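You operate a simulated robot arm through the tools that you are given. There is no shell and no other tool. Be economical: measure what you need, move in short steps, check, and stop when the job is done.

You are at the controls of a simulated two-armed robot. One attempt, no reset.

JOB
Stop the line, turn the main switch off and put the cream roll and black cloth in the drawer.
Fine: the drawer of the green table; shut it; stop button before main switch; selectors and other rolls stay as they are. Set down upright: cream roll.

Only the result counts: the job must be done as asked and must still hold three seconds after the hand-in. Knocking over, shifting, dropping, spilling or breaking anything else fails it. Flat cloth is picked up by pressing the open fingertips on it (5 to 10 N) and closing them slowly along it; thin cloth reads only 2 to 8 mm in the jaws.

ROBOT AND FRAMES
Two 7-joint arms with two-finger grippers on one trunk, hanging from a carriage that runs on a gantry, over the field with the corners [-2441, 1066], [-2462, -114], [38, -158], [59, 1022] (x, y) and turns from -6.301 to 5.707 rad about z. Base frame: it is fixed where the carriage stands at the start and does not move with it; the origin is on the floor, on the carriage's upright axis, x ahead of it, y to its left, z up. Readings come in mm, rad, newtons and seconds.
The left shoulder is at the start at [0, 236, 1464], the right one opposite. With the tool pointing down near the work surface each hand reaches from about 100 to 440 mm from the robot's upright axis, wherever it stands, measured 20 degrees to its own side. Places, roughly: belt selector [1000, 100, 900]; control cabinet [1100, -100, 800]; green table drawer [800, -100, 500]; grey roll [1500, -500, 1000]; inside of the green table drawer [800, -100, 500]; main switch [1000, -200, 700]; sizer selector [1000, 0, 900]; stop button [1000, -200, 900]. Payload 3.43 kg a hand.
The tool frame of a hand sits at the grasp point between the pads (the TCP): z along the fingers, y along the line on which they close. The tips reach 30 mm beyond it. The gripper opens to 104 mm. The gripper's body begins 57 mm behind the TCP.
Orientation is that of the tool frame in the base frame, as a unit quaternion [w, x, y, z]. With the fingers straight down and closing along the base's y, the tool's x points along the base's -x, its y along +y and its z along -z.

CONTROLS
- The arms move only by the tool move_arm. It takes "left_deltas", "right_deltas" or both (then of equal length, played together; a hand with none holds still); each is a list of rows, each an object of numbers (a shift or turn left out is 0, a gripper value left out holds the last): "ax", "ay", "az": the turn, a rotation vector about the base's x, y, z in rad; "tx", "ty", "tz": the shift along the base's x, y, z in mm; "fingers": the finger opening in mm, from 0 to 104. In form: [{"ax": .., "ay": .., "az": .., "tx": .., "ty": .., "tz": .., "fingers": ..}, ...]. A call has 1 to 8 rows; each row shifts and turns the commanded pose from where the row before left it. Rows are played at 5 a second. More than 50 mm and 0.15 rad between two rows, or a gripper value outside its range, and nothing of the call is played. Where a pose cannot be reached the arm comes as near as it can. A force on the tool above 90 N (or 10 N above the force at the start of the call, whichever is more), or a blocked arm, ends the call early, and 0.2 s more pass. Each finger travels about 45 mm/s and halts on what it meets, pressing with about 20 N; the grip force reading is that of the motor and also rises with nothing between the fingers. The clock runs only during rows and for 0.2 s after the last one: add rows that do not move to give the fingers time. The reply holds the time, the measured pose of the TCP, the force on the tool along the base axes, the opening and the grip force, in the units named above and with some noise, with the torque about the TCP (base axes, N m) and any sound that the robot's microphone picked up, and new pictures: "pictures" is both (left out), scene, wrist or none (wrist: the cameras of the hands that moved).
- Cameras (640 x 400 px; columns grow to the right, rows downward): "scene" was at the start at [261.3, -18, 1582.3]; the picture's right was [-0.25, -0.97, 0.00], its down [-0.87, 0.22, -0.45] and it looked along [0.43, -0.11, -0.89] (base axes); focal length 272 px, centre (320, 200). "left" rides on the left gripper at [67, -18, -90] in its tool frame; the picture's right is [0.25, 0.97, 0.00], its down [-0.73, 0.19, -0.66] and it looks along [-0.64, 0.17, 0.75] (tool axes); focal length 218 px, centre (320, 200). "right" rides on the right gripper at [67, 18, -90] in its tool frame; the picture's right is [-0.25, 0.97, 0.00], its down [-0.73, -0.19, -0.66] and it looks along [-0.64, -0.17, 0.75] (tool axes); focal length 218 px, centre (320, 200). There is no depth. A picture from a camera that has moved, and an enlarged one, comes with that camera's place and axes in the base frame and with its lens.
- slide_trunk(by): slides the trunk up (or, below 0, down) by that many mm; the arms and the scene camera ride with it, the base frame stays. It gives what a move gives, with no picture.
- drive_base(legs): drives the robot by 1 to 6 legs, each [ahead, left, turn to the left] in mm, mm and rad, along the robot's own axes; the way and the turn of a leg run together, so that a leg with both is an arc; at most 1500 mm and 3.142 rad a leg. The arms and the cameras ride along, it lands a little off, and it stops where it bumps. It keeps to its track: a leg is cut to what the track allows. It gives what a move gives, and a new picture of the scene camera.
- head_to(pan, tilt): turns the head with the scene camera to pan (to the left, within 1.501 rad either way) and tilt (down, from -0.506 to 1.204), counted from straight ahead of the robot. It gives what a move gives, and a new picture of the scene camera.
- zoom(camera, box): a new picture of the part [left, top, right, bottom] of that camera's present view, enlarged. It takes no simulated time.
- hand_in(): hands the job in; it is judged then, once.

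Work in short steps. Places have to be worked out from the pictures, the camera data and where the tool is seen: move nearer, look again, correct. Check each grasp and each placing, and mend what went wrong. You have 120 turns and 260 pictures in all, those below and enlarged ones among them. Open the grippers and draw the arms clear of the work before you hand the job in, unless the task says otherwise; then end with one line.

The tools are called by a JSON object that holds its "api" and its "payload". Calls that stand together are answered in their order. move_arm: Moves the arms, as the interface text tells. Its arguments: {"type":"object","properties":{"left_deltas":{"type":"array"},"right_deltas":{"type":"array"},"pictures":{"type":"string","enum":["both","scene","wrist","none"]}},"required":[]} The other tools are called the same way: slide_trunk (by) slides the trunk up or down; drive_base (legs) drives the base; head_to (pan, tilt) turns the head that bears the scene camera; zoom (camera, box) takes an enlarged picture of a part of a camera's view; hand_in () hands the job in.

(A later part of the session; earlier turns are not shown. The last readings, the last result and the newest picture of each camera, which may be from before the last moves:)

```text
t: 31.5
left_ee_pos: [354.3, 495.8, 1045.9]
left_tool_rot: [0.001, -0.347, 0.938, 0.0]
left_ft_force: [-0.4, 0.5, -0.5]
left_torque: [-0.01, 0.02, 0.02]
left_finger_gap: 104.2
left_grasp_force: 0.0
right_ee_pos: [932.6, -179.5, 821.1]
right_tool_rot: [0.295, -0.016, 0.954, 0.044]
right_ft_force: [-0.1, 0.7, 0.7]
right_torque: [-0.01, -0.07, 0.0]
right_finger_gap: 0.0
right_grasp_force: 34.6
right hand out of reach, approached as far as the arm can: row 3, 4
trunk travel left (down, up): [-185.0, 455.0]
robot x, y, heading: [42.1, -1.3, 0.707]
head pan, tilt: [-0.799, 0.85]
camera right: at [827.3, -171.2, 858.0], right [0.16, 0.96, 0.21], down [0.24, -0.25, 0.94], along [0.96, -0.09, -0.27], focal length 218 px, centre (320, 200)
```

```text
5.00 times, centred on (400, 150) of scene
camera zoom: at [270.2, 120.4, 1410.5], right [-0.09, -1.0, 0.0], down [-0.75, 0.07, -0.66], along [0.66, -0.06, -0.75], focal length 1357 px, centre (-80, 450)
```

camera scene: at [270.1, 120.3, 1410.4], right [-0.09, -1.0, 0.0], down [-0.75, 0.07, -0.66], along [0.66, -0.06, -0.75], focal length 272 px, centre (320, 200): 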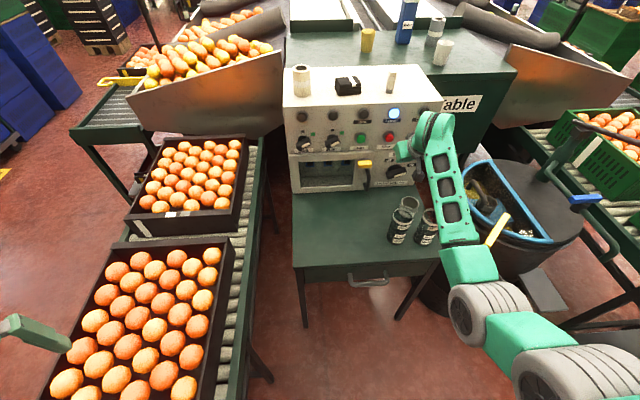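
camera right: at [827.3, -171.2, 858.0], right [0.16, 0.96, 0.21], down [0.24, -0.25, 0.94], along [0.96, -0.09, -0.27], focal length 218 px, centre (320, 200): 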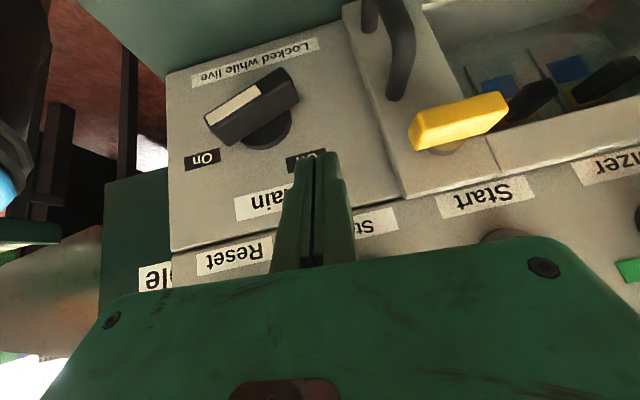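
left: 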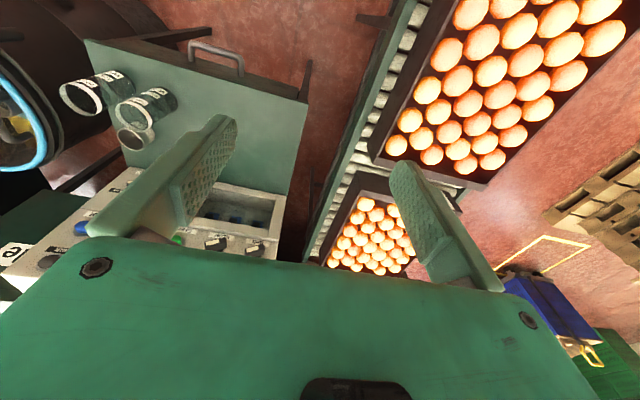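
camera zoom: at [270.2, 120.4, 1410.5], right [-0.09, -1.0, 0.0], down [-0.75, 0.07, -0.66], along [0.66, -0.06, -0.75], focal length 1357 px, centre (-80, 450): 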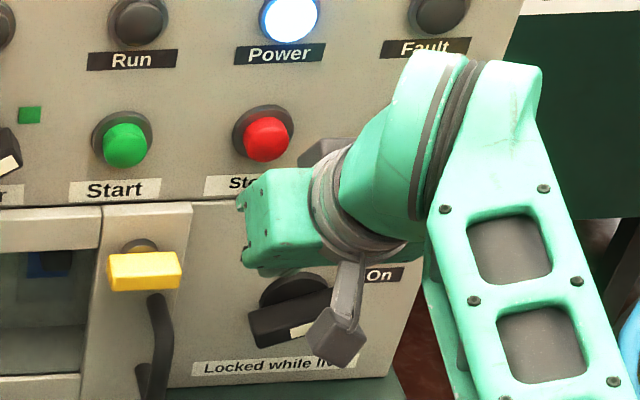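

A reach limit again; I lower the trunk 30 mm and then shift to x+21, y-12.

{"api": "slide_trunk", "payload": {"by": -30}}

{"api": "move_arm", "payload": {"right_deltas": [{"tx": 11, "ty": -6}, {"tx": 10, "ty": -6}, {}], "pictures": "wrist"}}

```text
t: 32.3
left_ee_pos: [355.6, 495.8, 1016.9]
left_tool_rot: [0.0, -0.347, 0.938, 0.0]
left_ft_force: [-0.7, 0.4, 0.1]
left_torque: [0.0, -0.01, 0.02]
left_finger_gap: 104.3
left_grasp_force: 0.0
right_ee_pos: [934.3, -178.7, 791.1]
right_tool_rot: [0.295, -0.015, 0.954, 0.044]
right_ft_force: [-0.7, -0.2, -0.1]
right_torque: [0.02, 0.01, 0.01]
right_finger_gap: 0.0
right_grasp_force: 34.5
trunk travel left (down, up): [-155.0, 485.0]
robot x, y, heading: [39.8, 1.0, 0.705]
head pan, tilt: [-0.799, 0.85]
```

```text
t: 33.1
left_ee_pos: [355.3, 495.8, 1016.2]
left_tool_rot: [0.001, -0.347, 0.938, -0.002]
left_ft_force: [-0.4, -0.6, -0.3]
left_torque: [-0.01, -0.02, 0.01]
left_finger_gap: 103.9
left_grasp_force: 0.0
right_ee_pos: [939.2, -188.5, 802.7]
right_tool_rot: [0.296, -0.014, 0.954, 0.043]
right_ft_force: [0.3, -0.1, 0.4]
right_torque: [-0.02, 0.01, -0.01]
right_finger_gap: 0.0
right_grasp_force: 35.0
right hand out of reach, approached as far as the arm can: row 1, 2
trunk travel left (down, up): [-155.0, 485.0]
robot x, y, heading: [41.4, -2.0, 0.71]
head pan, tilt: [-0.799, 0.85]
camera right: at [834.5, -180.2, 839.2], right [0.16, 0.96, 0.21], down [0.24, -0.25, 0.94], along [0.96, -0.1, -0.27], focal length 218 px, centre (320, 200)
```

right: 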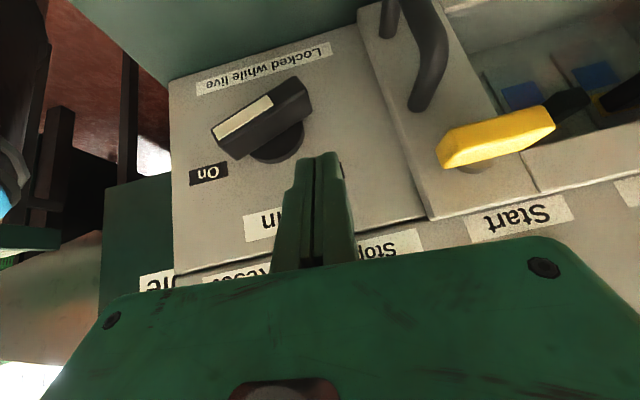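

Reach is the limit at this heading. I retract the hand up and back, then turn the base left 0.25 rad to bring the right shoulder ~40 mm further ahead.

{"api": "move_arm", "payload": {"right_deltas": [{"tx": -35, "tz": 30}, {"tx": -35, "tz": 30}, {"tx": -35, "tz": 30}, {"tx": -35, "tz": 5}, {}], "pictures": "none"}}

{"api": "drive_base", "payload": {"legs": [[0, 0, 0.25]]}}

{"api": "head_to", "payload": {"pan": -1.05, "tilt": 0.8}}

```text
t: 34.3
left_ee_pos: [355.8, 496.0, 1017.1]
left_tool_rot: [0.0, -0.346, 0.938, -0.001]
left_ft_force: [0.6, -0.9, 0.7]
left_torque: [-0.01, -0.01, 0.0]
left_finger_gap: 104.1
left_grasp_force: 0.0
right_ee_pos: [802.9, -189.7, 898.9]
right_tool_rot: [0.297, -0.015, 0.954, 0.044]
right_ft_force: [0.1, -0.2, -0.2]
right_torque: [0.01, 0.02, 0.01]
right_finger_gap: 0.0
right_grasp_force: 34.8
trunk travel left (down, up): [-155.0, 485.0]
robot x, y, heading: [39.8, -3.9, 0.71]
head pan, tilt: [-0.799, 0.85]
```

```text
t: 35.5
left_ee_pos: [225.8, 556.9, 1015.8]
left_tool_rot: [0.001, -0.459, 0.888, -0.001]
left_ft_force: [0.5, -0.1, -1.0]
left_torque: [0.01, 0.02, -0.02]
left_finger_gap: 103.9
left_grasp_force: 0.1
right_ee_pos: [823.4, 2.8, 896.0]
right_tool_rot: [0.288, -0.132, 0.945, 0.08]
right_ft_force: [0.1, -0.7, -0.1]
right_torque: [0.01, -0.03, -0.01]
right_finger_gap: 0.1
right_grasp_force: 34.3
trunk travel left (down, up): [-155.0, 485.0]
robot x, y, heading: [35.9, 5.1, 0.958]
head pan, tilt: [-0.799, 0.85]
camera scene: at [233.5, 172.9, 1380.5], right [0.15, -0.99, 0.0], down [-0.74, -0.12, -0.66], along [0.65, 0.1, -0.75], focal length 272 px, centre (320, 200)
```

scene: 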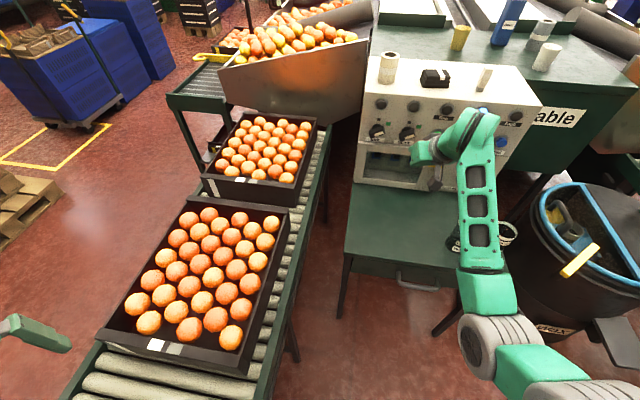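

```text
t: 36.3
left_ee_pos: [225.1, 556.8, 1016.0]
left_tool_rot: [0.001, -0.459, 0.888, -0.001]
left_ft_force: [-0.1, 0.2, -0.8]
left_torque: [0.02, -0.05, 0.01]
left_finger_gap: 104.0
left_grasp_force: 0.1
right_ee_pos: [824.4, 1.8, 897.6]
right_tool_rot: [0.288, -0.131, 0.945, 0.078]
right_ft_force: [0.1, -0.2, 0.5]
right_torque: [-0.03, 0.02, 0.01]
right_finger_gap: 0.0
right_grasp_force: 34.9
trunk travel left (down, up): [-155.0, 485.0]
robot x, y, heading: [39.1, 0.4, 0.954]
head pan, tilt: [-1.051, 0.799]
camera scene: at [236.6, 152.9, 1384.5], right [-0.1, -1.0, 0.0], down [-0.71, 0.07, -0.7], along [0.69, -0.07, -0.72], focal length 272 px, centre (320, 200)
```

scene: 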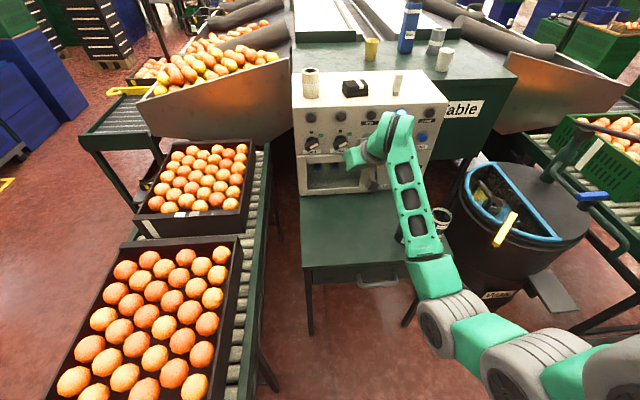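

I undo the yaw, move back to y≈-192, then in toward the hover point (TCP 954,-192,800).

{"api": "move_arm", "payload": {"right_deltas": [{"az": -0.124, "ty": -40}, {"az": -0.123, "ty": -40}, {"ty": -40, "tx": 10}, {"ty": -40, "tx": 15}, {"ty": -34, "tx": 25, "tz": -17}, {"tx": 30, "tz": -25}, {"tx": 30, "tz": -30}, {"tx": 20, "tz": -25}], "pictures": "wrist"}}

```text
t: 38.1
left_ee_pos: [227.8, 556.8, 1014.9]
left_tool_rot: [0.0, -0.46, 0.888, -0.001]
left_ft_force: [0.8, -0.5, 0.1]
left_torque: [0.02, 0.01, 0.0]
left_finger_gap: 103.9
left_grasp_force: 0.0
right_ee_pos: [951.1, -193.1, 806.7]
right_tool_rot: [0.295, -0.014, 0.954, 0.043]
right_ft_force: [0.8, 0.4, -0.3]
right_torque: [-0.02, -0.01, 0.0]
right_finger_gap: 0.0
right_grasp_force: 34.8
right hand out of reach, approached as far as the arm can: row 8
trunk travel left (down, up): [-155.0, 485.0]
robot x, y, heading: [40.5, -1.1, 0.953]
head pan, tilt: [-1.051, 0.799]
camera right: at [844.6, -184.6, 843.3], right [0.16, 0.96, 0.21], down [0.24, -0.25, 0.94], along [0.96, -0.1, -0.27], focal length 218 px, centre (320, 200)
```

right: 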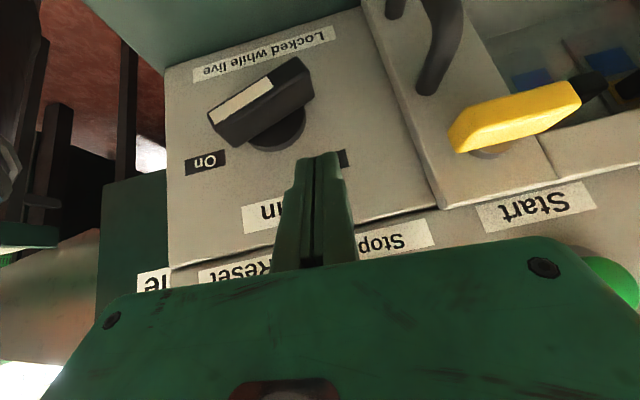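

The tip is right above the bar's left arm (tip ≈(968,-190,782)). I use the trunk to push straight down.

{"api": "slide_trunk", "payload": {"by": -40}}

{"api": "zoom", "payload": {"camera": "right", "box": [160, 0, 440, 200]}}

```text
t: 38.9
left_ee_pos: [225.2, 556.2, 977.5]
left_tool_rot: [0.001, -0.459, 0.888, -0.001]
left_ft_force: [0.3, 0.1, -0.8]
left_torque: [-0.03, -0.03, -0.03]
left_finger_gap: 104.2
left_grasp_force: 0.2
right_ee_pos: [948.6, -192.6, 768.2]
right_tool_rot: [0.296, -0.014, 0.954, 0.043]
right_ft_force: [0.6, -0.1, 1.0]
right_torque: [0.01, 0.04, -0.02]
right_finger_gap: 0.0
right_grasp_force: 34.9
trunk travel left (down, up): [-115.0, 525.0]
robot x, y, heading: [43.4, -1.6, 0.955]
head pan, tilt: [-1.051, 0.799]
```

```text
2.00 times, centred on (300, 100) of right
camera zoom: at [843.6, -184.2, 804.6], right [0.16, 0.96, 0.21], down [0.24, -0.25, 0.94], along [0.96, -0.1, -0.27], focal length 436 px, centre (360, 400)
```

zoom: 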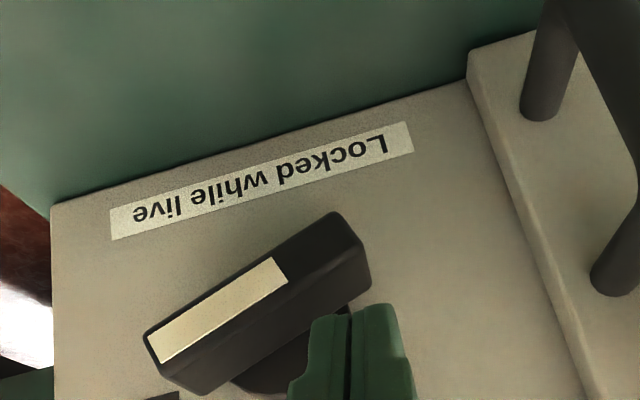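

Just above/at contact. I push down another 28 mm and look.

{"api": "slide_trunk", "payload": {"by": -28}}

{"api": "zoom", "payload": {"camera": "right", "box": [160, 0, 440, 200]}}

```text
t: 39.7
left_ee_pos: [226.1, 557.4, 948.8]
left_tool_rot: [0.0, -0.46, 0.888, -0.001]
left_ft_force: [0.0, 0.0, -1.2]
left_torque: [-0.01, -0.04, -0.04]
left_finger_gap: 103.7
left_grasp_force: 0.1
right_ee_pos: [948.3, -193.9, 738.7]
right_tool_rot: [0.295, -0.014, 0.954, 0.042]
right_ft_force: [0.1, -0.4, -0.2]
right_torque: [0.01, 0.02, -0.01]
right_finger_gap: 0.0
right_grasp_force: 34.4
trunk travel left (down, up): [-87.0, 553.0]
robot x, y, heading: [38.4, 1.5, 0.957]
head pan, tilt: [-1.051, 0.799]
```

```text
2.00 times, centred on (300, 100) of right
camera zoom: at [843.1, -184.3, 776.1], right [0.16, 0.96, 0.21], down [0.24, -0.25, 0.94], along [0.96, -0.1, -0.27], focal length 436 px, centre (360, 400)
```

zoom: 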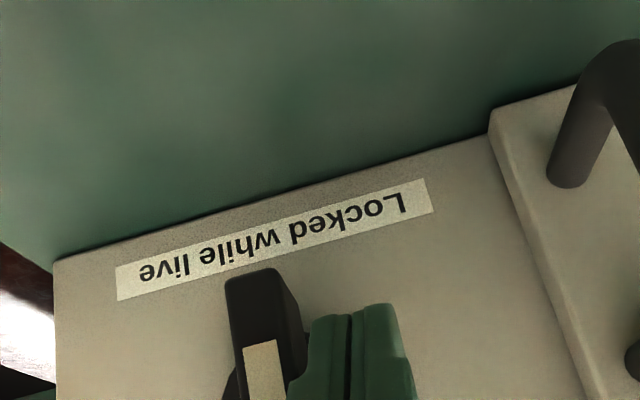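

The bar has swung to near vertical. I pull back in x and rise to see where it points.

{"api": "move_arm", "payload": {"right_deltas": [{"tx": -25}, {"tx": -25}, {"tx": -20, "tz": 30}, {"tz": 40}, {"tz": 30}, {}], "pictures": "wrist"}}

{"api": "zoom", "payload": {"camera": "right", "box": [160, 0, 440, 200]}}

```text
t: 41.1
left_ee_pos: [224.1, 557.4, 948.2]
left_tool_rot: [0.0, -0.459, 0.888, -0.001]
left_ft_force: [-0.2, 0.3, -0.4]
left_torque: [-0.02, -0.01, 0.02]
left_finger_gap: 104.2
left_grasp_force: 0.1
right_ee_pos: [879.4, -194.4, 839.1]
right_tool_rot: [0.295, -0.016, 0.954, 0.044]
right_ft_force: [0.0, 0.0, 0.3]
right_torque: [-0.02, -0.03, 0.0]
right_finger_gap: 0.0
right_grasp_force: 34.8
trunk travel left (down, up): [-87.0, 553.0]
robot x, y, heading: [38.9, -0.1, 0.952]
head pan, tilt: [-1.051, 0.799]
camera right: at [773.2, -185.8, 876.5], right [0.16, 0.96, 0.21], down [0.24, -0.25, 0.94], along [0.96, -0.1, -0.27], focal length 218 px, centre (320, 200)
```

right: 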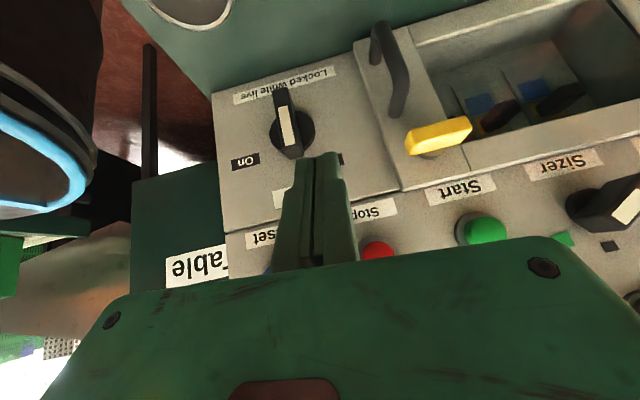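

```text
2.00 times, centred on (300, 100) of right
camera zoom: at [773.2, -185.8, 876.5], right [0.16, 0.96, 0.21], down [0.24, -0.25, 0.94], along [0.96, -0.1, -0.27], focal length 436 px, centre (360, 400)
```

zoom: 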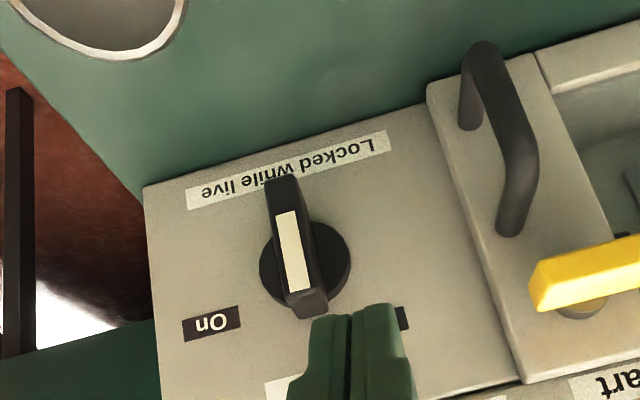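

The bar now stands about vertical (~94°). I check the Power lamp.

{"api": "zoom", "payload": {"camera": "scene", "box": [290, 60, 460, 200]}}

```text
2.86 times, centred on (375, 130) of scene
camera zoom: at [236.3, 153.0, 1316.5], right [-0.1, -1.0, 0.0], down [-0.71, 0.07, -0.7], along [0.69, -0.07, -0.72], focal length 776 px, centre (163, 400)
```

zoom: 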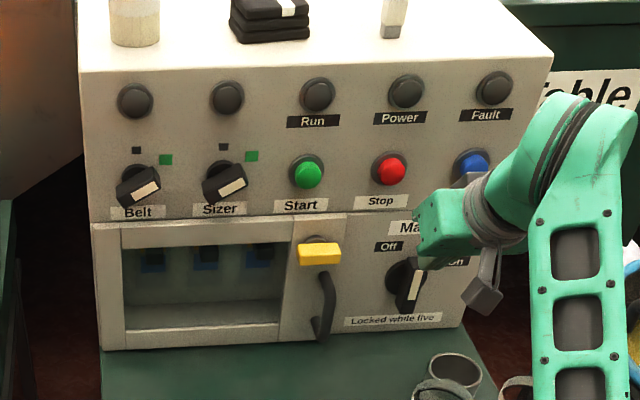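

Power lamp is out. To be sure the switch is fully at Off, I nudge the upper arm of the bar a bit further left: first position the tip to its right.

{"api": "move_arm", "payload": {"right_deltas": [{"ty": -27}, {"ty": -27}, {"tx": 25, "tz": -20}, {"tx": 25, "tz": -20}, {"tx": 25, "tz": -16}, {}], "pictures": "wrist"}}

```text
t: 42.5
left_ee_pos: [222.9, 557.7, 947.6]
left_tool_rot: [0.001, -0.46, 0.888, 0.0]
left_ft_force: [0.0, -0.2, 0.6]
left_torque: [-0.01, 0.02, 0.01]
left_finger_gap: 103.9
left_grasp_force: 0.2
right_ee_pos: [949.6, -246.3, 783.3]
right_tool_rot: [0.295, -0.013, 0.955, 0.041]
right_ft_force: [-0.3, -0.1, -1.3]
right_torque: [-0.01, -0.05, 0.0]
right_finger_gap: 0.0
right_grasp_force: 34.6
trunk travel left (down, up): [-87.0, 553.0]
robot x, y, heading: [38.6, -3.2, 0.956]
head pan, tilt: [-1.051, 0.799]
camera right: at [844.3, -238.0, 820.2], right [0.16, 0.96, 0.21], down [0.24, -0.25, 0.94], along [0.96, -0.1, -0.27], focal length 218 px, centre (320, 200)
```

right: 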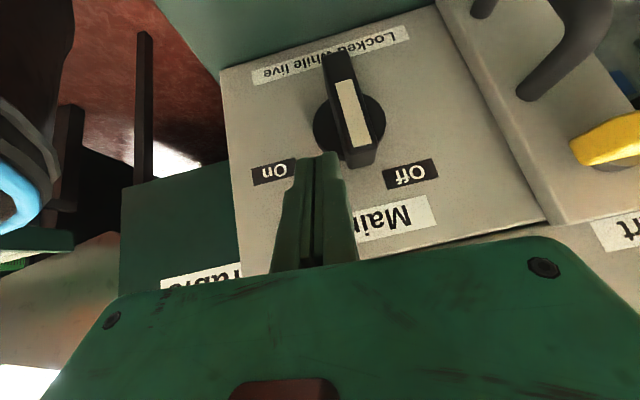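

The tip is right of the upper arm. I push +y gently.

{"api": "move_arm", "payload": {"right_deltas": [{"ty": 8}, {"ty": 6}, {"ty": 5}, {"ty": 5}], "pictures": "wrist"}}

```text
t: 43.5
left_ee_pos: [226.4, 549.2, 945.5]
left_tool_rot: [-0.001, -0.459, 0.889, -0.002]
left_ft_force: [-0.2, 0.2, -0.3]
left_torque: [-0.05, -0.03, -0.02]
left_finger_gap: 104.0
left_grasp_force: 0.2
right_ee_pos: [954.8, -239.0, 782.3]
right_tool_rot: [0.295, -0.011, 0.955, 0.035]
right_ft_force: [3.8, -36.2, -4.4]
right_torque: [-0.62, 0.01, -0.52]
right_finger_gap: 0.0
right_grasp_force: 34.6
trunk travel left (down, up): [-87.0, 553.0]
robot x, y, heading: [38.9, 2.6, 0.955]
head pan, tilt: [-1.051, 0.799]
camera right: at [848.3, -229.6, 820.1], right [0.17, 0.97, 0.2], down [0.24, -0.24, 0.94], along [0.96, -0.11, -0.27], focal length 218 px, centre (320, 200)
```

right: 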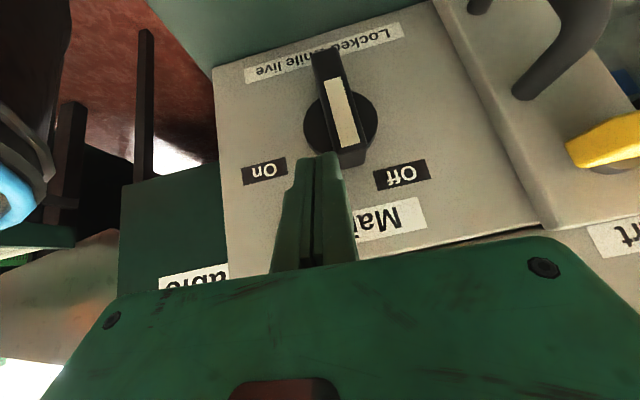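

36 N without motion: the bar is at its end stop, fully Off. I retreat and look at the drawer handle.

{"api": "move_arm", "payload": {"right_deltas": [{"ty": -10}, {"tx": -25, "tz": 20}, {"tx": -40, "tz": 20}, {"tx": -45, "tz": 20}, {"tx": -45, "tz": 10}, {"tx": -45, "ty": 20}, {"tx": -40, "ty": 25}], "pictures": "both"}}

{"api": "zoom", "payload": {"camera": "scene", "box": [290, 60, 460, 200]}}

```text
t: 45.1
left_ee_pos: [221.8, 558.7, 948.4]
left_tool_rot: [0.0, -0.46, 0.888, 0.0]
left_ft_force: [-0.2, 0.5, -0.2]
left_torque: [-0.01, -0.01, 0.01]
left_finger_gap: 104.0
left_grasp_force: 0.1
right_ee_pos: [711.7, -187.5, 851.1]
right_tool_rot: [0.295, -0.014, 0.954, 0.043]
right_ft_force: [-0.6, -0.2, -0.3]
right_torque: [0.02, -0.03, -0.03]
right_finger_gap: 0.0
right_grasp_force: 34.7
trunk travel left (down, up): [-87.0, 553.0]
robot x, y, heading: [40.1, -1.3, 0.958]
head pan, tilt: [-1.051, 0.799]
camera scene: at [235.2, 153.5, 1316.4], right [-0.1, -1.0, 0.0], down [-0.71, 0.07, -0.7], along [0.69, -0.07, -0.72], focal length 272 px, centre (320, 200)
camera right: at [606.4, -179.6, 888.3], right [0.16, 0.96, 0.21], down [0.24, -0.25, 0.94], along [0.96, -0.1, -0.28], focal length 218 px, centre (320, 200)
```

scene: 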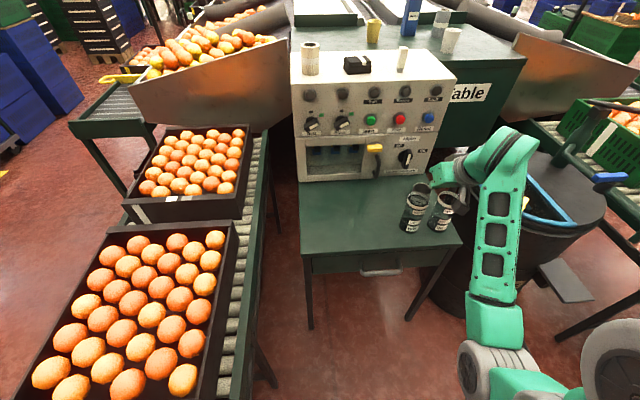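
right: 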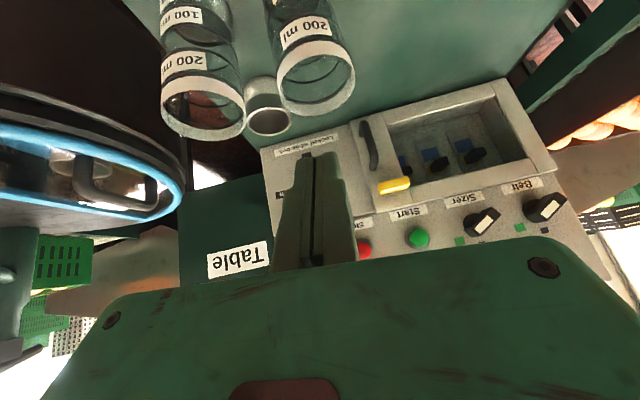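

```text
2.86 times, centred on (375, 130) of scene
camera zoom: at [235.2, 153.5, 1316.4], right [-0.1, -1.0, 0.0], down [-0.71, 0.07, -0.7], along [0.69, -0.07, -0.72], focal length 776 px, centre (163, 400)
```

zoom: 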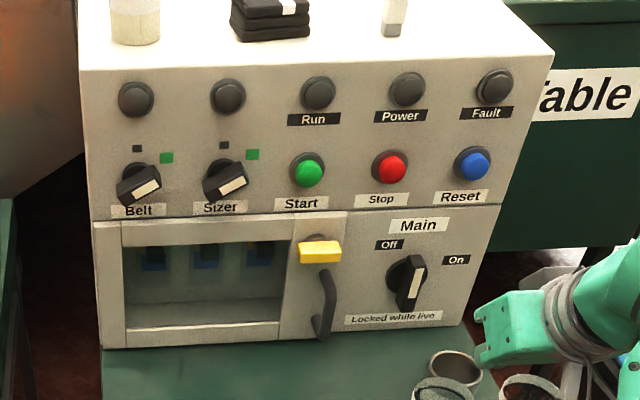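

Main points up to Off with Power out; step two done. Now I enlarge the drawer handle for its geometry.

{"api": "zoom", "payload": {"camera": "scene", "box": [290, 225, 470, 335]}}

```text
3.56 times, centred on (380, 280) of scene
camera zoom: at [235.2, 153.5, 1316.4], right [-0.1, -1.0, 0.0], down [-0.71, 0.07, -0.7], along [0.69, -0.07, -0.72], focal length 965 px, centre (107, -84)
```

zoom: 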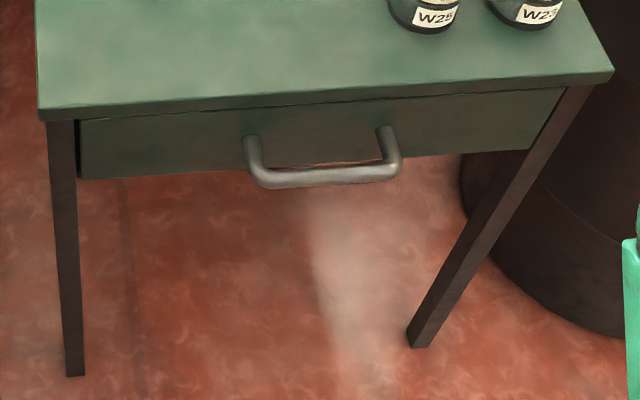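

Handle: bar ≈(625,-79,572), ~39 mm off the drawer front (x≈662); front spans z≈539–634. I'll roll the hand 90° to grip the bar with a 45° downward pitch. First retreat from the bottles while rolling.

{"api": "move_arm", "payload": {"right_deltas": [{"ax": -0.11, "tx": -24, "ty": 12, "fingers": 40}, {"ax": -0.08, "az": 0.117, "tx": -24, "ty": 12}, {"ax": -0.08, "az": 0.117, "tx": -24, "ty": 12}, {"ax": -0.08, "az": 0.117, "tx": -24, "ty": 12}, {"ax": -0.08, "az": 0.117, "tx": -24, "ty": 12}, {"ax": -0.08, "az": 0.117, "tx": -24, "ty": 12}, {"ax": -0.08, "az": 0.117, "tx": -20, "ty": 12}, {"ax": -0.08, "az": 0.117, "ty": 12}], "pictures": "none"}}

{"api": "move_arm", "payload": {"right_deltas": [{"ax": -0.08, "az": 0.117, "tz": -20}, {"ax": -0.08, "az": 0.117, "tz": -20}, {"ax": -0.08, "az": 0.117, "tz": -20}, {"ax": -0.08, "az": 0.117, "tz": -20}, {"ay": -0.085, "tz": -20}, {"ay": -0.085, "tz": -20}, {}]}}

```text
t: 46.9
left_ee_pos: [225.0, 557.3, 948.7]
left_tool_rot: [0.001, -0.46, 0.888, 0.0]
left_ft_force: [-0.1, 0.3, 0.5]
left_torque: [0.0, 0.02, 0.03]
left_finger_gap: 104.1
left_grasp_force: 0.0
right_ee_pos: [550.0, -91.2, 853.5]
right_tool_rot: [0.255, -0.482, 0.825, -0.15]
right_ft_force: [0.3, -0.3, -0.6]
right_torque: [0.03, 0.02, -0.03]
right_finger_gap: 40.1
right_grasp_force: 0.1
trunk travel left (down, up): [-87.0, 553.0]
robot x, y, heading: [41.9, 1.8, 0.952]
head pan, tilt: [-1.051, 0.799]
```

```text
t: 48.5
left_ee_pos: [224.8, 557.9, 949.4]
left_tool_rot: [0.001, -0.46, 0.888, -0.001]
left_ft_force: [-0.5, -0.2, -0.6]
left_torque: [0.0, -0.01, -0.01]
left_finger_gap: 103.9
left_grasp_force: 0.0
right_ee_pos: [550.4, -91.3, 731.7]
right_tool_rot: [-0.259, 0.671, -0.638, 0.273]
right_ft_force: [-0.1, -0.5, -0.4]
right_torque: [0.0, 0.02, 0.04]
right_finger_gap: 40.1
right_grasp_force: 0.1
trunk travel left (down, up): [-87.0, 553.0]
robot x, y, heading: [42.8, -2.9, 0.955]
head pan, tilt: [-1.051, 0.799]
camera scene: at [237.0, 153.0, 1316.6], right [-0.1, -1.0, 0.0], down [-0.71, 0.07, -0.7], along [0.69, -0.07, -0.72], focal length 272 px, centre (320, 200)
camera right: at [477.8, -160.4, 787.4], right [-0.7, 0.2, -0.68], down [-0.35, 0.74, 0.58], along [0.62, 0.64, -0.45], focal length 218 px, centre (320, 200)
```

scene: 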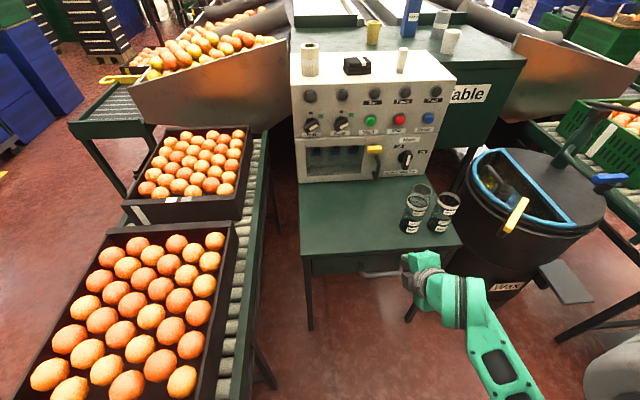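
right: 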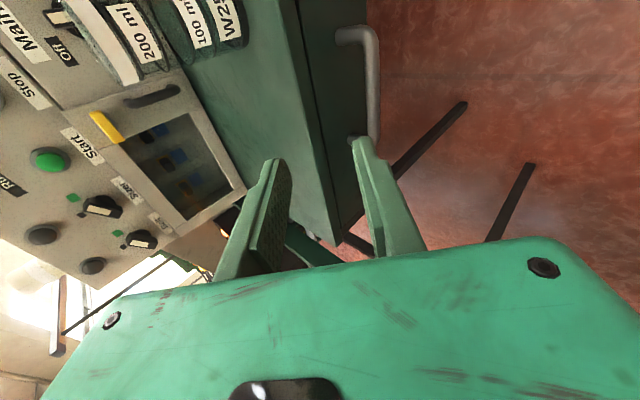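

Orientation is right (45° down, closing across the bar) and the bar confirms at ≈(626,·,572). I go to the pre-grasp point on the approach line and start in.

{"api": "move_arm", "payload": {"right_deltas": [{"tx": -10, "ty": 6, "tz": -32}, {"tx": -11, "ty": 6, "tz": -32}, {"tx": 21, "tz": -21.5}, {"tx": 21, "tz": -21.5}, {}]}}

{"api": "zoom", "payload": {"camera": "scene", "box": [300, 220, 460, 320]}}

```text
t: 49.7
left_ee_pos: [224.4, 557.2, 947.6]
left_tool_rot: [0.0, -0.459, 0.888, 0.0]
left_ft_force: [0.3, 0.8, 0.6]
left_torque: [0.0, -0.01, 0.01]
left_finger_gap: 103.9
left_grasp_force: 0.0
right_ee_pos: [571.0, -77.6, 626.0]
right_tool_rot: [-0.258, 0.671, -0.639, 0.274]
right_ft_force: [-0.1, -0.6, 0.5]
right_torque: [-0.02, -0.02, -0.02]
right_finger_gap: 39.9
right_grasp_force: 0.1
trunk travel left (down, up): [-87.0, 553.0]
robot x, y, heading: [42.2, 0.8, 0.958]
head pan, tilt: [-1.051, 0.799]
camera scene: at [236.3, 152.8, 1316.5], right [-0.1, -1.0, 0.0], down [-0.71, 0.07, -0.7], along [0.69, -0.07, -0.72], focal length 272 px, centre (320, 200)
camera right: at [499.1, -146.1, 679.8], right [-0.7, 0.2, -0.68], down [-0.35, 0.74, 0.58], along [0.62, 0.64, -0.45], focal length 218 px, centre (320, 200)
```

scene: 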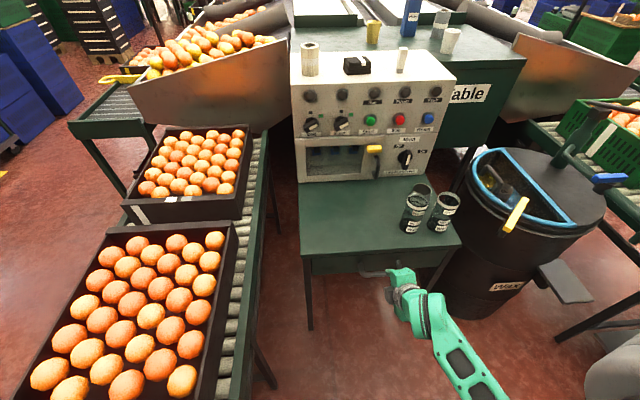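
right: 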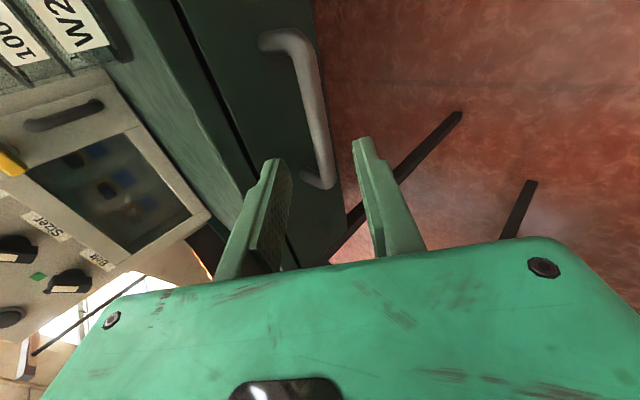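

```text
4.00 times, centred on (380, 270) of scene
camera zoom: at [236.3, 152.8, 1316.5], right [-0.1, -1.0, 0.0], down [-0.71, 0.07, -0.7], along [0.69, -0.07, -0.72], focal length 1086 px, centre (80, -80)
```

zoom: 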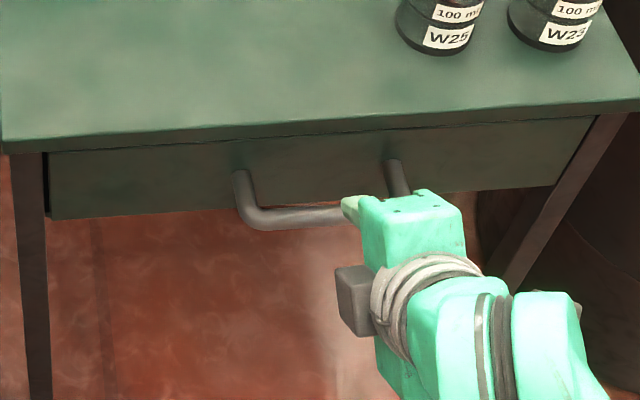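

The bar lies between the fingertips. I advance 48 mm along the tool axis and check.

{"api": "move_arm", "payload": {"right_deltas": [{"tx": 12, "tz": -12}, {"tx": 11, "tz": -11}, {"tx": 11, "tz": -11}, {}]}}

{"api": "zoom", "payload": {"camera": "scene", "box": [300, 220, 460, 320]}}

```text
t: 50.7
left_ee_pos: [224.7, 557.1, 949.3]
left_tool_rot: [0.001, -0.459, 0.888, -0.001]
left_ft_force: [0.3, -0.3, 0.2]
left_torque: [-0.01, -0.05, 0.01]
left_finger_gap: 104.0
left_grasp_force: 0.0
right_ee_pos: [605.0, -81.1, 592.8]
right_tool_rot: [-0.258, 0.672, -0.638, 0.274]
right_ft_force: [0.3, -0.5, -0.1]
right_torque: [0.0, -0.06, 0.02]
right_finger_gap: 40.0
right_grasp_force: 0.1
trunk travel left (down, up): [-87.0, 553.0]
robot x, y, heading: [41.2, 0.6, 0.955]
head pan, tilt: [-1.051, 0.799]
camera scene: at [236.4, 152.9, 1316.5], right [-0.1, -1.0, 0.0], down [-0.71, 0.07, -0.7], along [0.69, -0.07, -0.72], focal length 272 px, centre (320, 200)
camera right: at [533.3, -148.7, 647.1], right [-0.7, 0.2, -0.68], down [-0.35, 0.74, 0.58], along [0.62, 0.64, -0.45], focal length 218 px, centre (320, 200)
```

scene: 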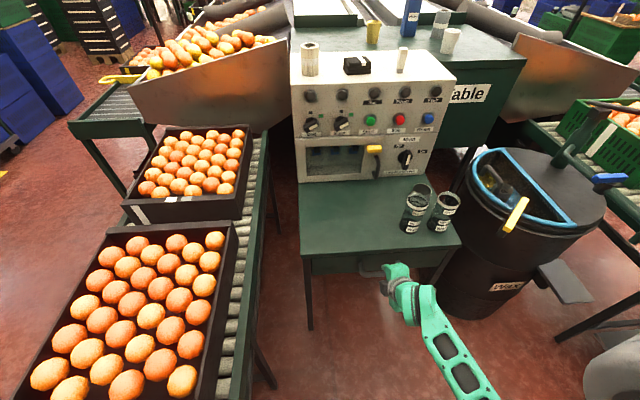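
right: 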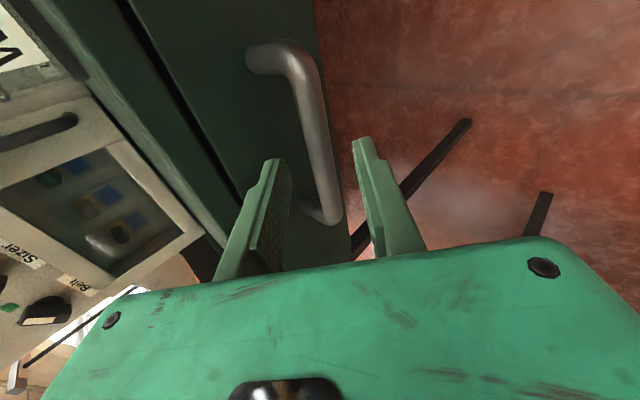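

```text
4.00 times, centred on (380, 270) of scene
camera zoom: at [236.4, 152.9, 1316.5], right [-0.1, -1.0, 0.0], down [-0.71, 0.07, -0.7], along [0.69, -0.07, -0.72], focal length 1086 px, centre (80, -80)
```

zoom: 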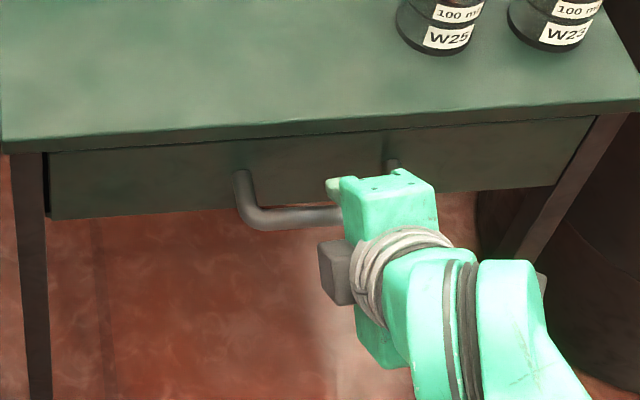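

Bar is centred but only just at the tips; advance another 17 mm and close slowly.

{"api": "move_arm", "payload": {"right_deltas": [{"tx": 6, "tz": -6}, {"tx": 6, "tz": -6}, {"fingers": 25}, {"fingers": 5}, {"fingers": 0}, {}, {}], "pictures": "wrist"}}

```text
t: 52.3
left_ee_pos: [225.7, 557.5, 948.1]
left_tool_rot: [0.001, -0.459, 0.888, -0.001]
left_ft_force: [-0.9, 0.3, 0.2]
left_torque: [0.03, -0.01, -0.01]
left_finger_gap: 103.8
left_grasp_force: 0.1
right_ee_pos: [618.2, -79.8, 581.8]
right_tool_rot: [-0.259, 0.672, -0.638, 0.273]
right_ft_force: [1.3, -0.8, -1.3]
right_torque: [0.82, -0.02, -0.76]
right_finger_gap: 16.2
right_grasp_force: 45.2
trunk travel left (down, up): [-87.0, 553.0]
robot x, y, heading: [39.3, -0.5, 0.953]
head pan, tilt: [-1.051, 0.799]
camera right: at [545.5, -148.3, 635.1], right [-0.7, 0.2, -0.68], down [-0.35, 0.74, 0.58], along [0.62, 0.64, -0.45], focal length 218 px, centre (320, 200)
```

right: 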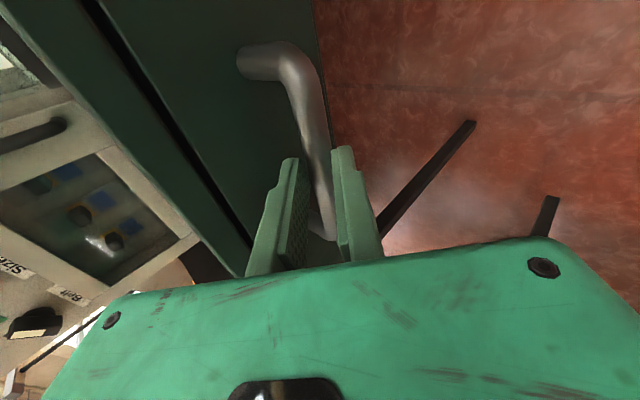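

The bar is gripped (16 mm). I pull the drawer out along -x.

{"api": "move_arm", "payload": {"right_deltas": [{"tx": -15}, {"tx": -25}, {"tx": -25}, {"tx": -25}, {"tx": -25}, {"tx": -25}, {"tx": -20}, {}], "pictures": "scene"}}

```text
t: 54.1
left_ee_pos: [224.5, 559.6, 949.1]
left_tool_rot: [0.0, -0.46, 0.888, 0.0]
left_ft_force: [0.6, -0.3, 0.7]
left_torque: [0.01, 0.01, -0.01]
left_finger_gap: 103.9
left_grasp_force: 0.1
right_ee_pos: [457.1, -77.1, 580.8]
right_tool_rot: [-0.26, 0.671, -0.638, 0.272]
right_ft_force: [-1.7, 8.0, 7.5]
right_torque: [1.76, -0.14, 0.26]
right_finger_gap: 16.6
right_grasp_force: 44.3
trunk travel left (down, up): [-87.0, 553.0]
robot x, y, heading: [40.0, -1.1, 0.95]
head pan, tilt: [-1.051, 0.799]
camera scene: at [236.9, 154.6, 1316.9], right [-0.1, -1.0, 0.0], down [-0.71, 0.07, -0.7], along [0.69, -0.07, -0.72], focal length 272 px, centre (320, 200)
```

scene: 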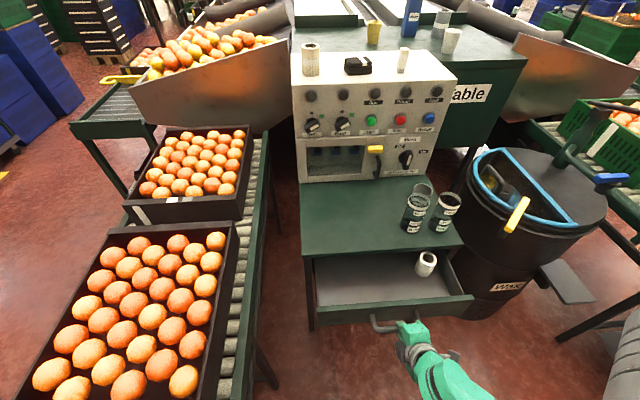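

The drawer slides out (160 mm); a white roll already stands inside at the right. I pull another 60 mm.

{"api": "move_arm", "payload": {"right_deltas": [{"tx": -20}, {"tx": -20}, {"tx": -20}, {}], "pictures": "scene"}}

{"api": "zoom", "payload": {"camera": "scene", "box": [290, 220, 490, 360]}}

```text
t: 55.1
left_ee_pos: [225.8, 560.2, 949.9]
left_tool_rot: [0.001, -0.46, 0.888, 0.001]
left_ft_force: [-0.1, 0.2, 0.2]
left_torque: [-0.01, -0.02, -0.02]
left_finger_gap: 103.8
left_grasp_force: 0.1
right_ee_pos: [399.5, -75.8, 580.5]
right_tool_rot: [-0.26, 0.671, -0.638, 0.272]
right_ft_force: [1.2, 8.3, 13.6]
right_torque: [1.51, -0.4, 0.12]
right_finger_gap: 16.3
right_grasp_force: 44.5
trunk travel left (down, up): [-87.0, 553.0]
robot x, y, heading: [40.6, 0.6, 0.951]
head pan, tilt: [-1.051, 0.799]
camera scene: at [237.3, 154.5, 1317.0], right [-0.1, -1.0, 0.0], down [-0.71, 0.07, -0.7], along [0.69, -0.07, -0.72], focal length 272 px, centre (320, 200)
```

scene: 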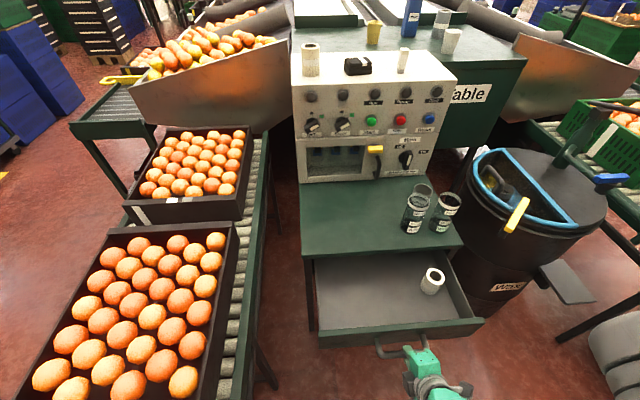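

```text
2.86 times, centred on (390, 290) of scene
camera zoom: at [237.3, 154.5, 1317.0], right [-0.1, -1.0, 0.0], down [-0.71, 0.07, -0.7], along [0.69, -0.07, -0.72], focal length 776 px, centre (120, -57)
```

zoom: 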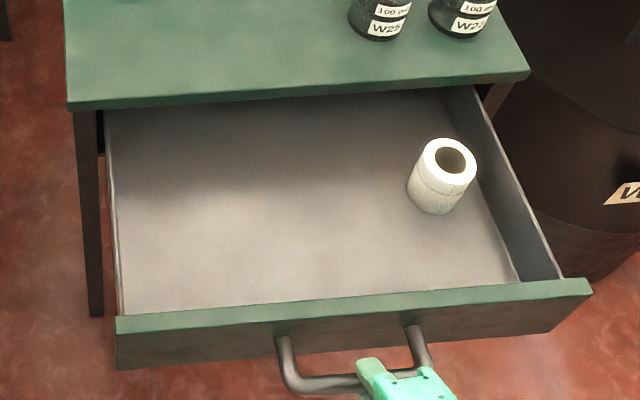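

Drawer is open ~220 mm with ample floor (x≈450–650). I release the handle, back off along the tool axis and rise clear; the left hand also rises.

{"api": "move_arm", "payload": {"right_deltas": [{"fingers": 44}, {"fingers": 44}, {"tx": -15, "tz": 15}, {"tx": -20, "tz": 20}, {"tx": -20, "tz": 25}, {"tz": 45}, {"tz": 45}, {"tz": 45}], "left_deltas": [{}, {}, {}, {}, {"tz": 40}, {"tz": 40}, {"tz": 40}, {"tz": 30}], "pictures": "scene"}}

```text
t: 56.9
left_ee_pos: [265.7, 604.1, 1042.9]
left_tool_rot: [0.002, -0.46, 0.888, 0.001]
left_ft_force: [-0.6, 0.6, -0.6]
left_torque: [0.0, -0.02, 0.01]
left_finger_gap: 104.1
left_grasp_force: 0.1
left hand out of reach, approached as far as the arm can: row 5, 6, 7, 8
right_ee_pos: [312.8, -24.0, 731.6]
right_tool_rot: [-0.258, 0.671, -0.639, 0.274]
right_ft_force: [-0.2, -0.3, 0.2]
right_torque: [-0.01, 0.04, -0.02]
right_finger_gap: 44.1
right_grasp_force: 0.1
right hand out of reach, approached as far as the arm can: row 6, 7, 8
trunk travel left (down, up): [-87.0, 553.0]
robot x, y, heading: [41.1, 1.2, 0.952]
head pan, tilt: [-1.051, 0.799]
camera scene: at [236.0, 153.4, 1316.4], right [-0.1, -1.0, 0.0], down [-0.71, 0.07, -0.7], along [0.69, -0.07, -0.72], focal length 272 px, centre (320, 200)
```

scene: 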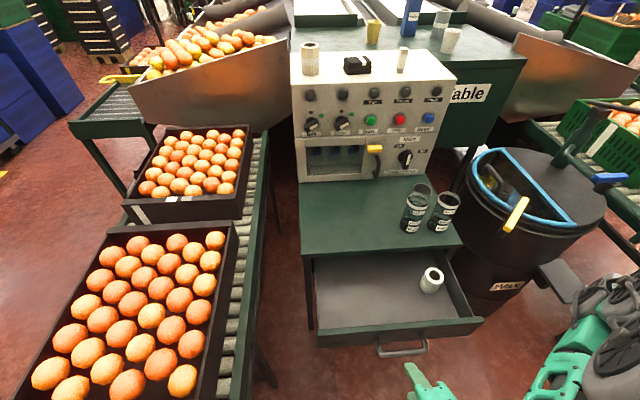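

Now I raise the trunk 180 mm for clearance, then drive +y ~110 mm and turn left 0.25 rad.

{"api": "slide_trunk", "payload": {"by": 180}}

{"api": "drive_base", "payload": {"legs": [[90, 64, 0], [0, 0, 0.25]]}}

{"api": "head_to", "payload": {"pan": -1.25, "tilt": 0.8}}

```text
t: 58.9
left_ee_pos: [266.3, 602.7, 1223.5]
left_tool_rot: [0.002, -0.459, 0.889, 0.001]
left_ft_force: [0.3, 0.3, 0.0]
left_torque: [-0.02, 0.01, -0.01]
left_finger_gap: 104.3
left_grasp_force: 0.1
right_ee_pos: [312.8, -24.2, 912.4]
right_tool_rot: [-0.257, 0.671, -0.64, 0.274]
right_ft_force: [0.5, -1.0, 0.3]
right_torque: [0.0, -0.02, -0.01]
right_finger_gap: 44.1
right_grasp_force: 0.0
trunk travel left (down, up): [-267.0, 373.0]
robot x, y, heading: [39.5, -2.2, 0.952]
head pan, tilt: [-1.051, 0.799]
```

```text
t: 60.9
left_ee_pos: [113.5, 751.0, 1223.0]
left_tool_rot: [0.001, -0.566, 0.824, 0.0]
left_ft_force: [0.5, -0.9, 0.5]
left_torque: [-0.01, 0.01, -0.01]
left_finger_gap: 103.8
left_grasp_force: 0.1
right_ee_pos: [311.8, 153.2, 912.2]
right_tool_rot: [-0.29, 0.745, -0.551, 0.24]
right_ft_force: [0.0, 0.3, -0.8]
right_torque: [-0.01, -0.01, 0.02]
right_finger_gap: 43.9
right_grasp_force: 0.0
trunk travel left (down, up): [-267.0, 373.0]
robot x, y, heading: [40.5, 108.0, 1.201]
head pan, tilt: [-1.051, 0.799]
camera scene: at [193.7, 306.2, 1496.6], right [0.15, -0.99, 0.0], down [-0.71, -0.11, -0.7], along [0.69, 0.1, -0.72], focal length 272 px, centre (320, 200)
```

scene: 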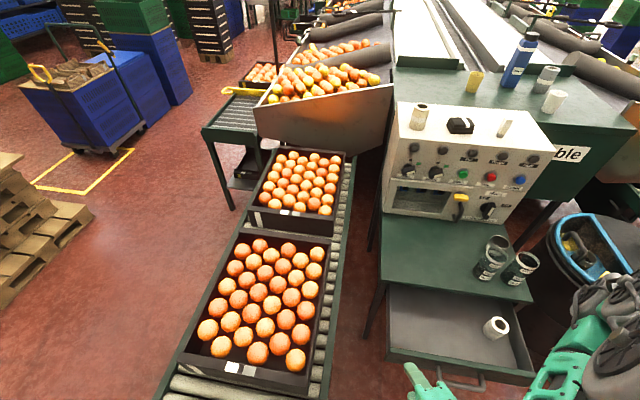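

```text
t: 61.6
left_ee_pos: [113.6, 750.3, 1223.5]
left_tool_rot: [0.002, -0.566, 0.824, 0.0]
left_ft_force: [0.0, 0.2, 0.0]
left_torque: [-0.03, 0.01, 0.01]
left_finger_gap: 104.1
left_grasp_force: 0.1
right_ee_pos: [311.9, 152.8, 912.0]
right_tool_rot: [-0.289, 0.745, -0.551, 0.24]
right_ft_force: [0.5, -0.1, 0.7]
right_torque: [-0.02, 0.01, 0.0]
right_finger_gap: 43.8
right_grasp_force: 0.1
trunk travel left (down, up): [-267.0, 373.0]
robot x, y, heading: [39.4, 110.8, 1.204]
head pan, tilt: [-1.25, 0.799]
camera scene: at [194.6, 290.1, 1496.5], right [-0.05, -1.0, 0.0], down [-0.72, 0.03, -0.7], along [0.7, -0.03, -0.72], focal length 272 px, centre (320, 200)
```

scene: 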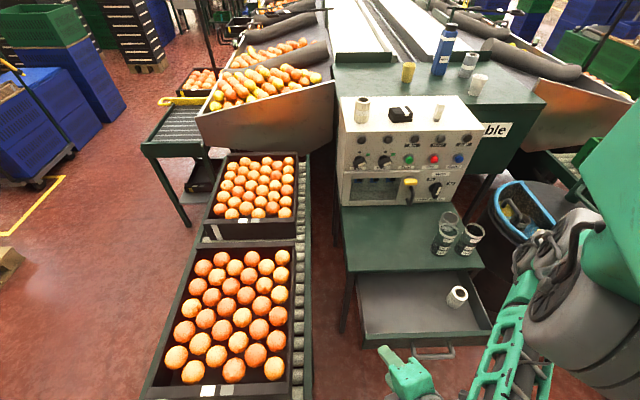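

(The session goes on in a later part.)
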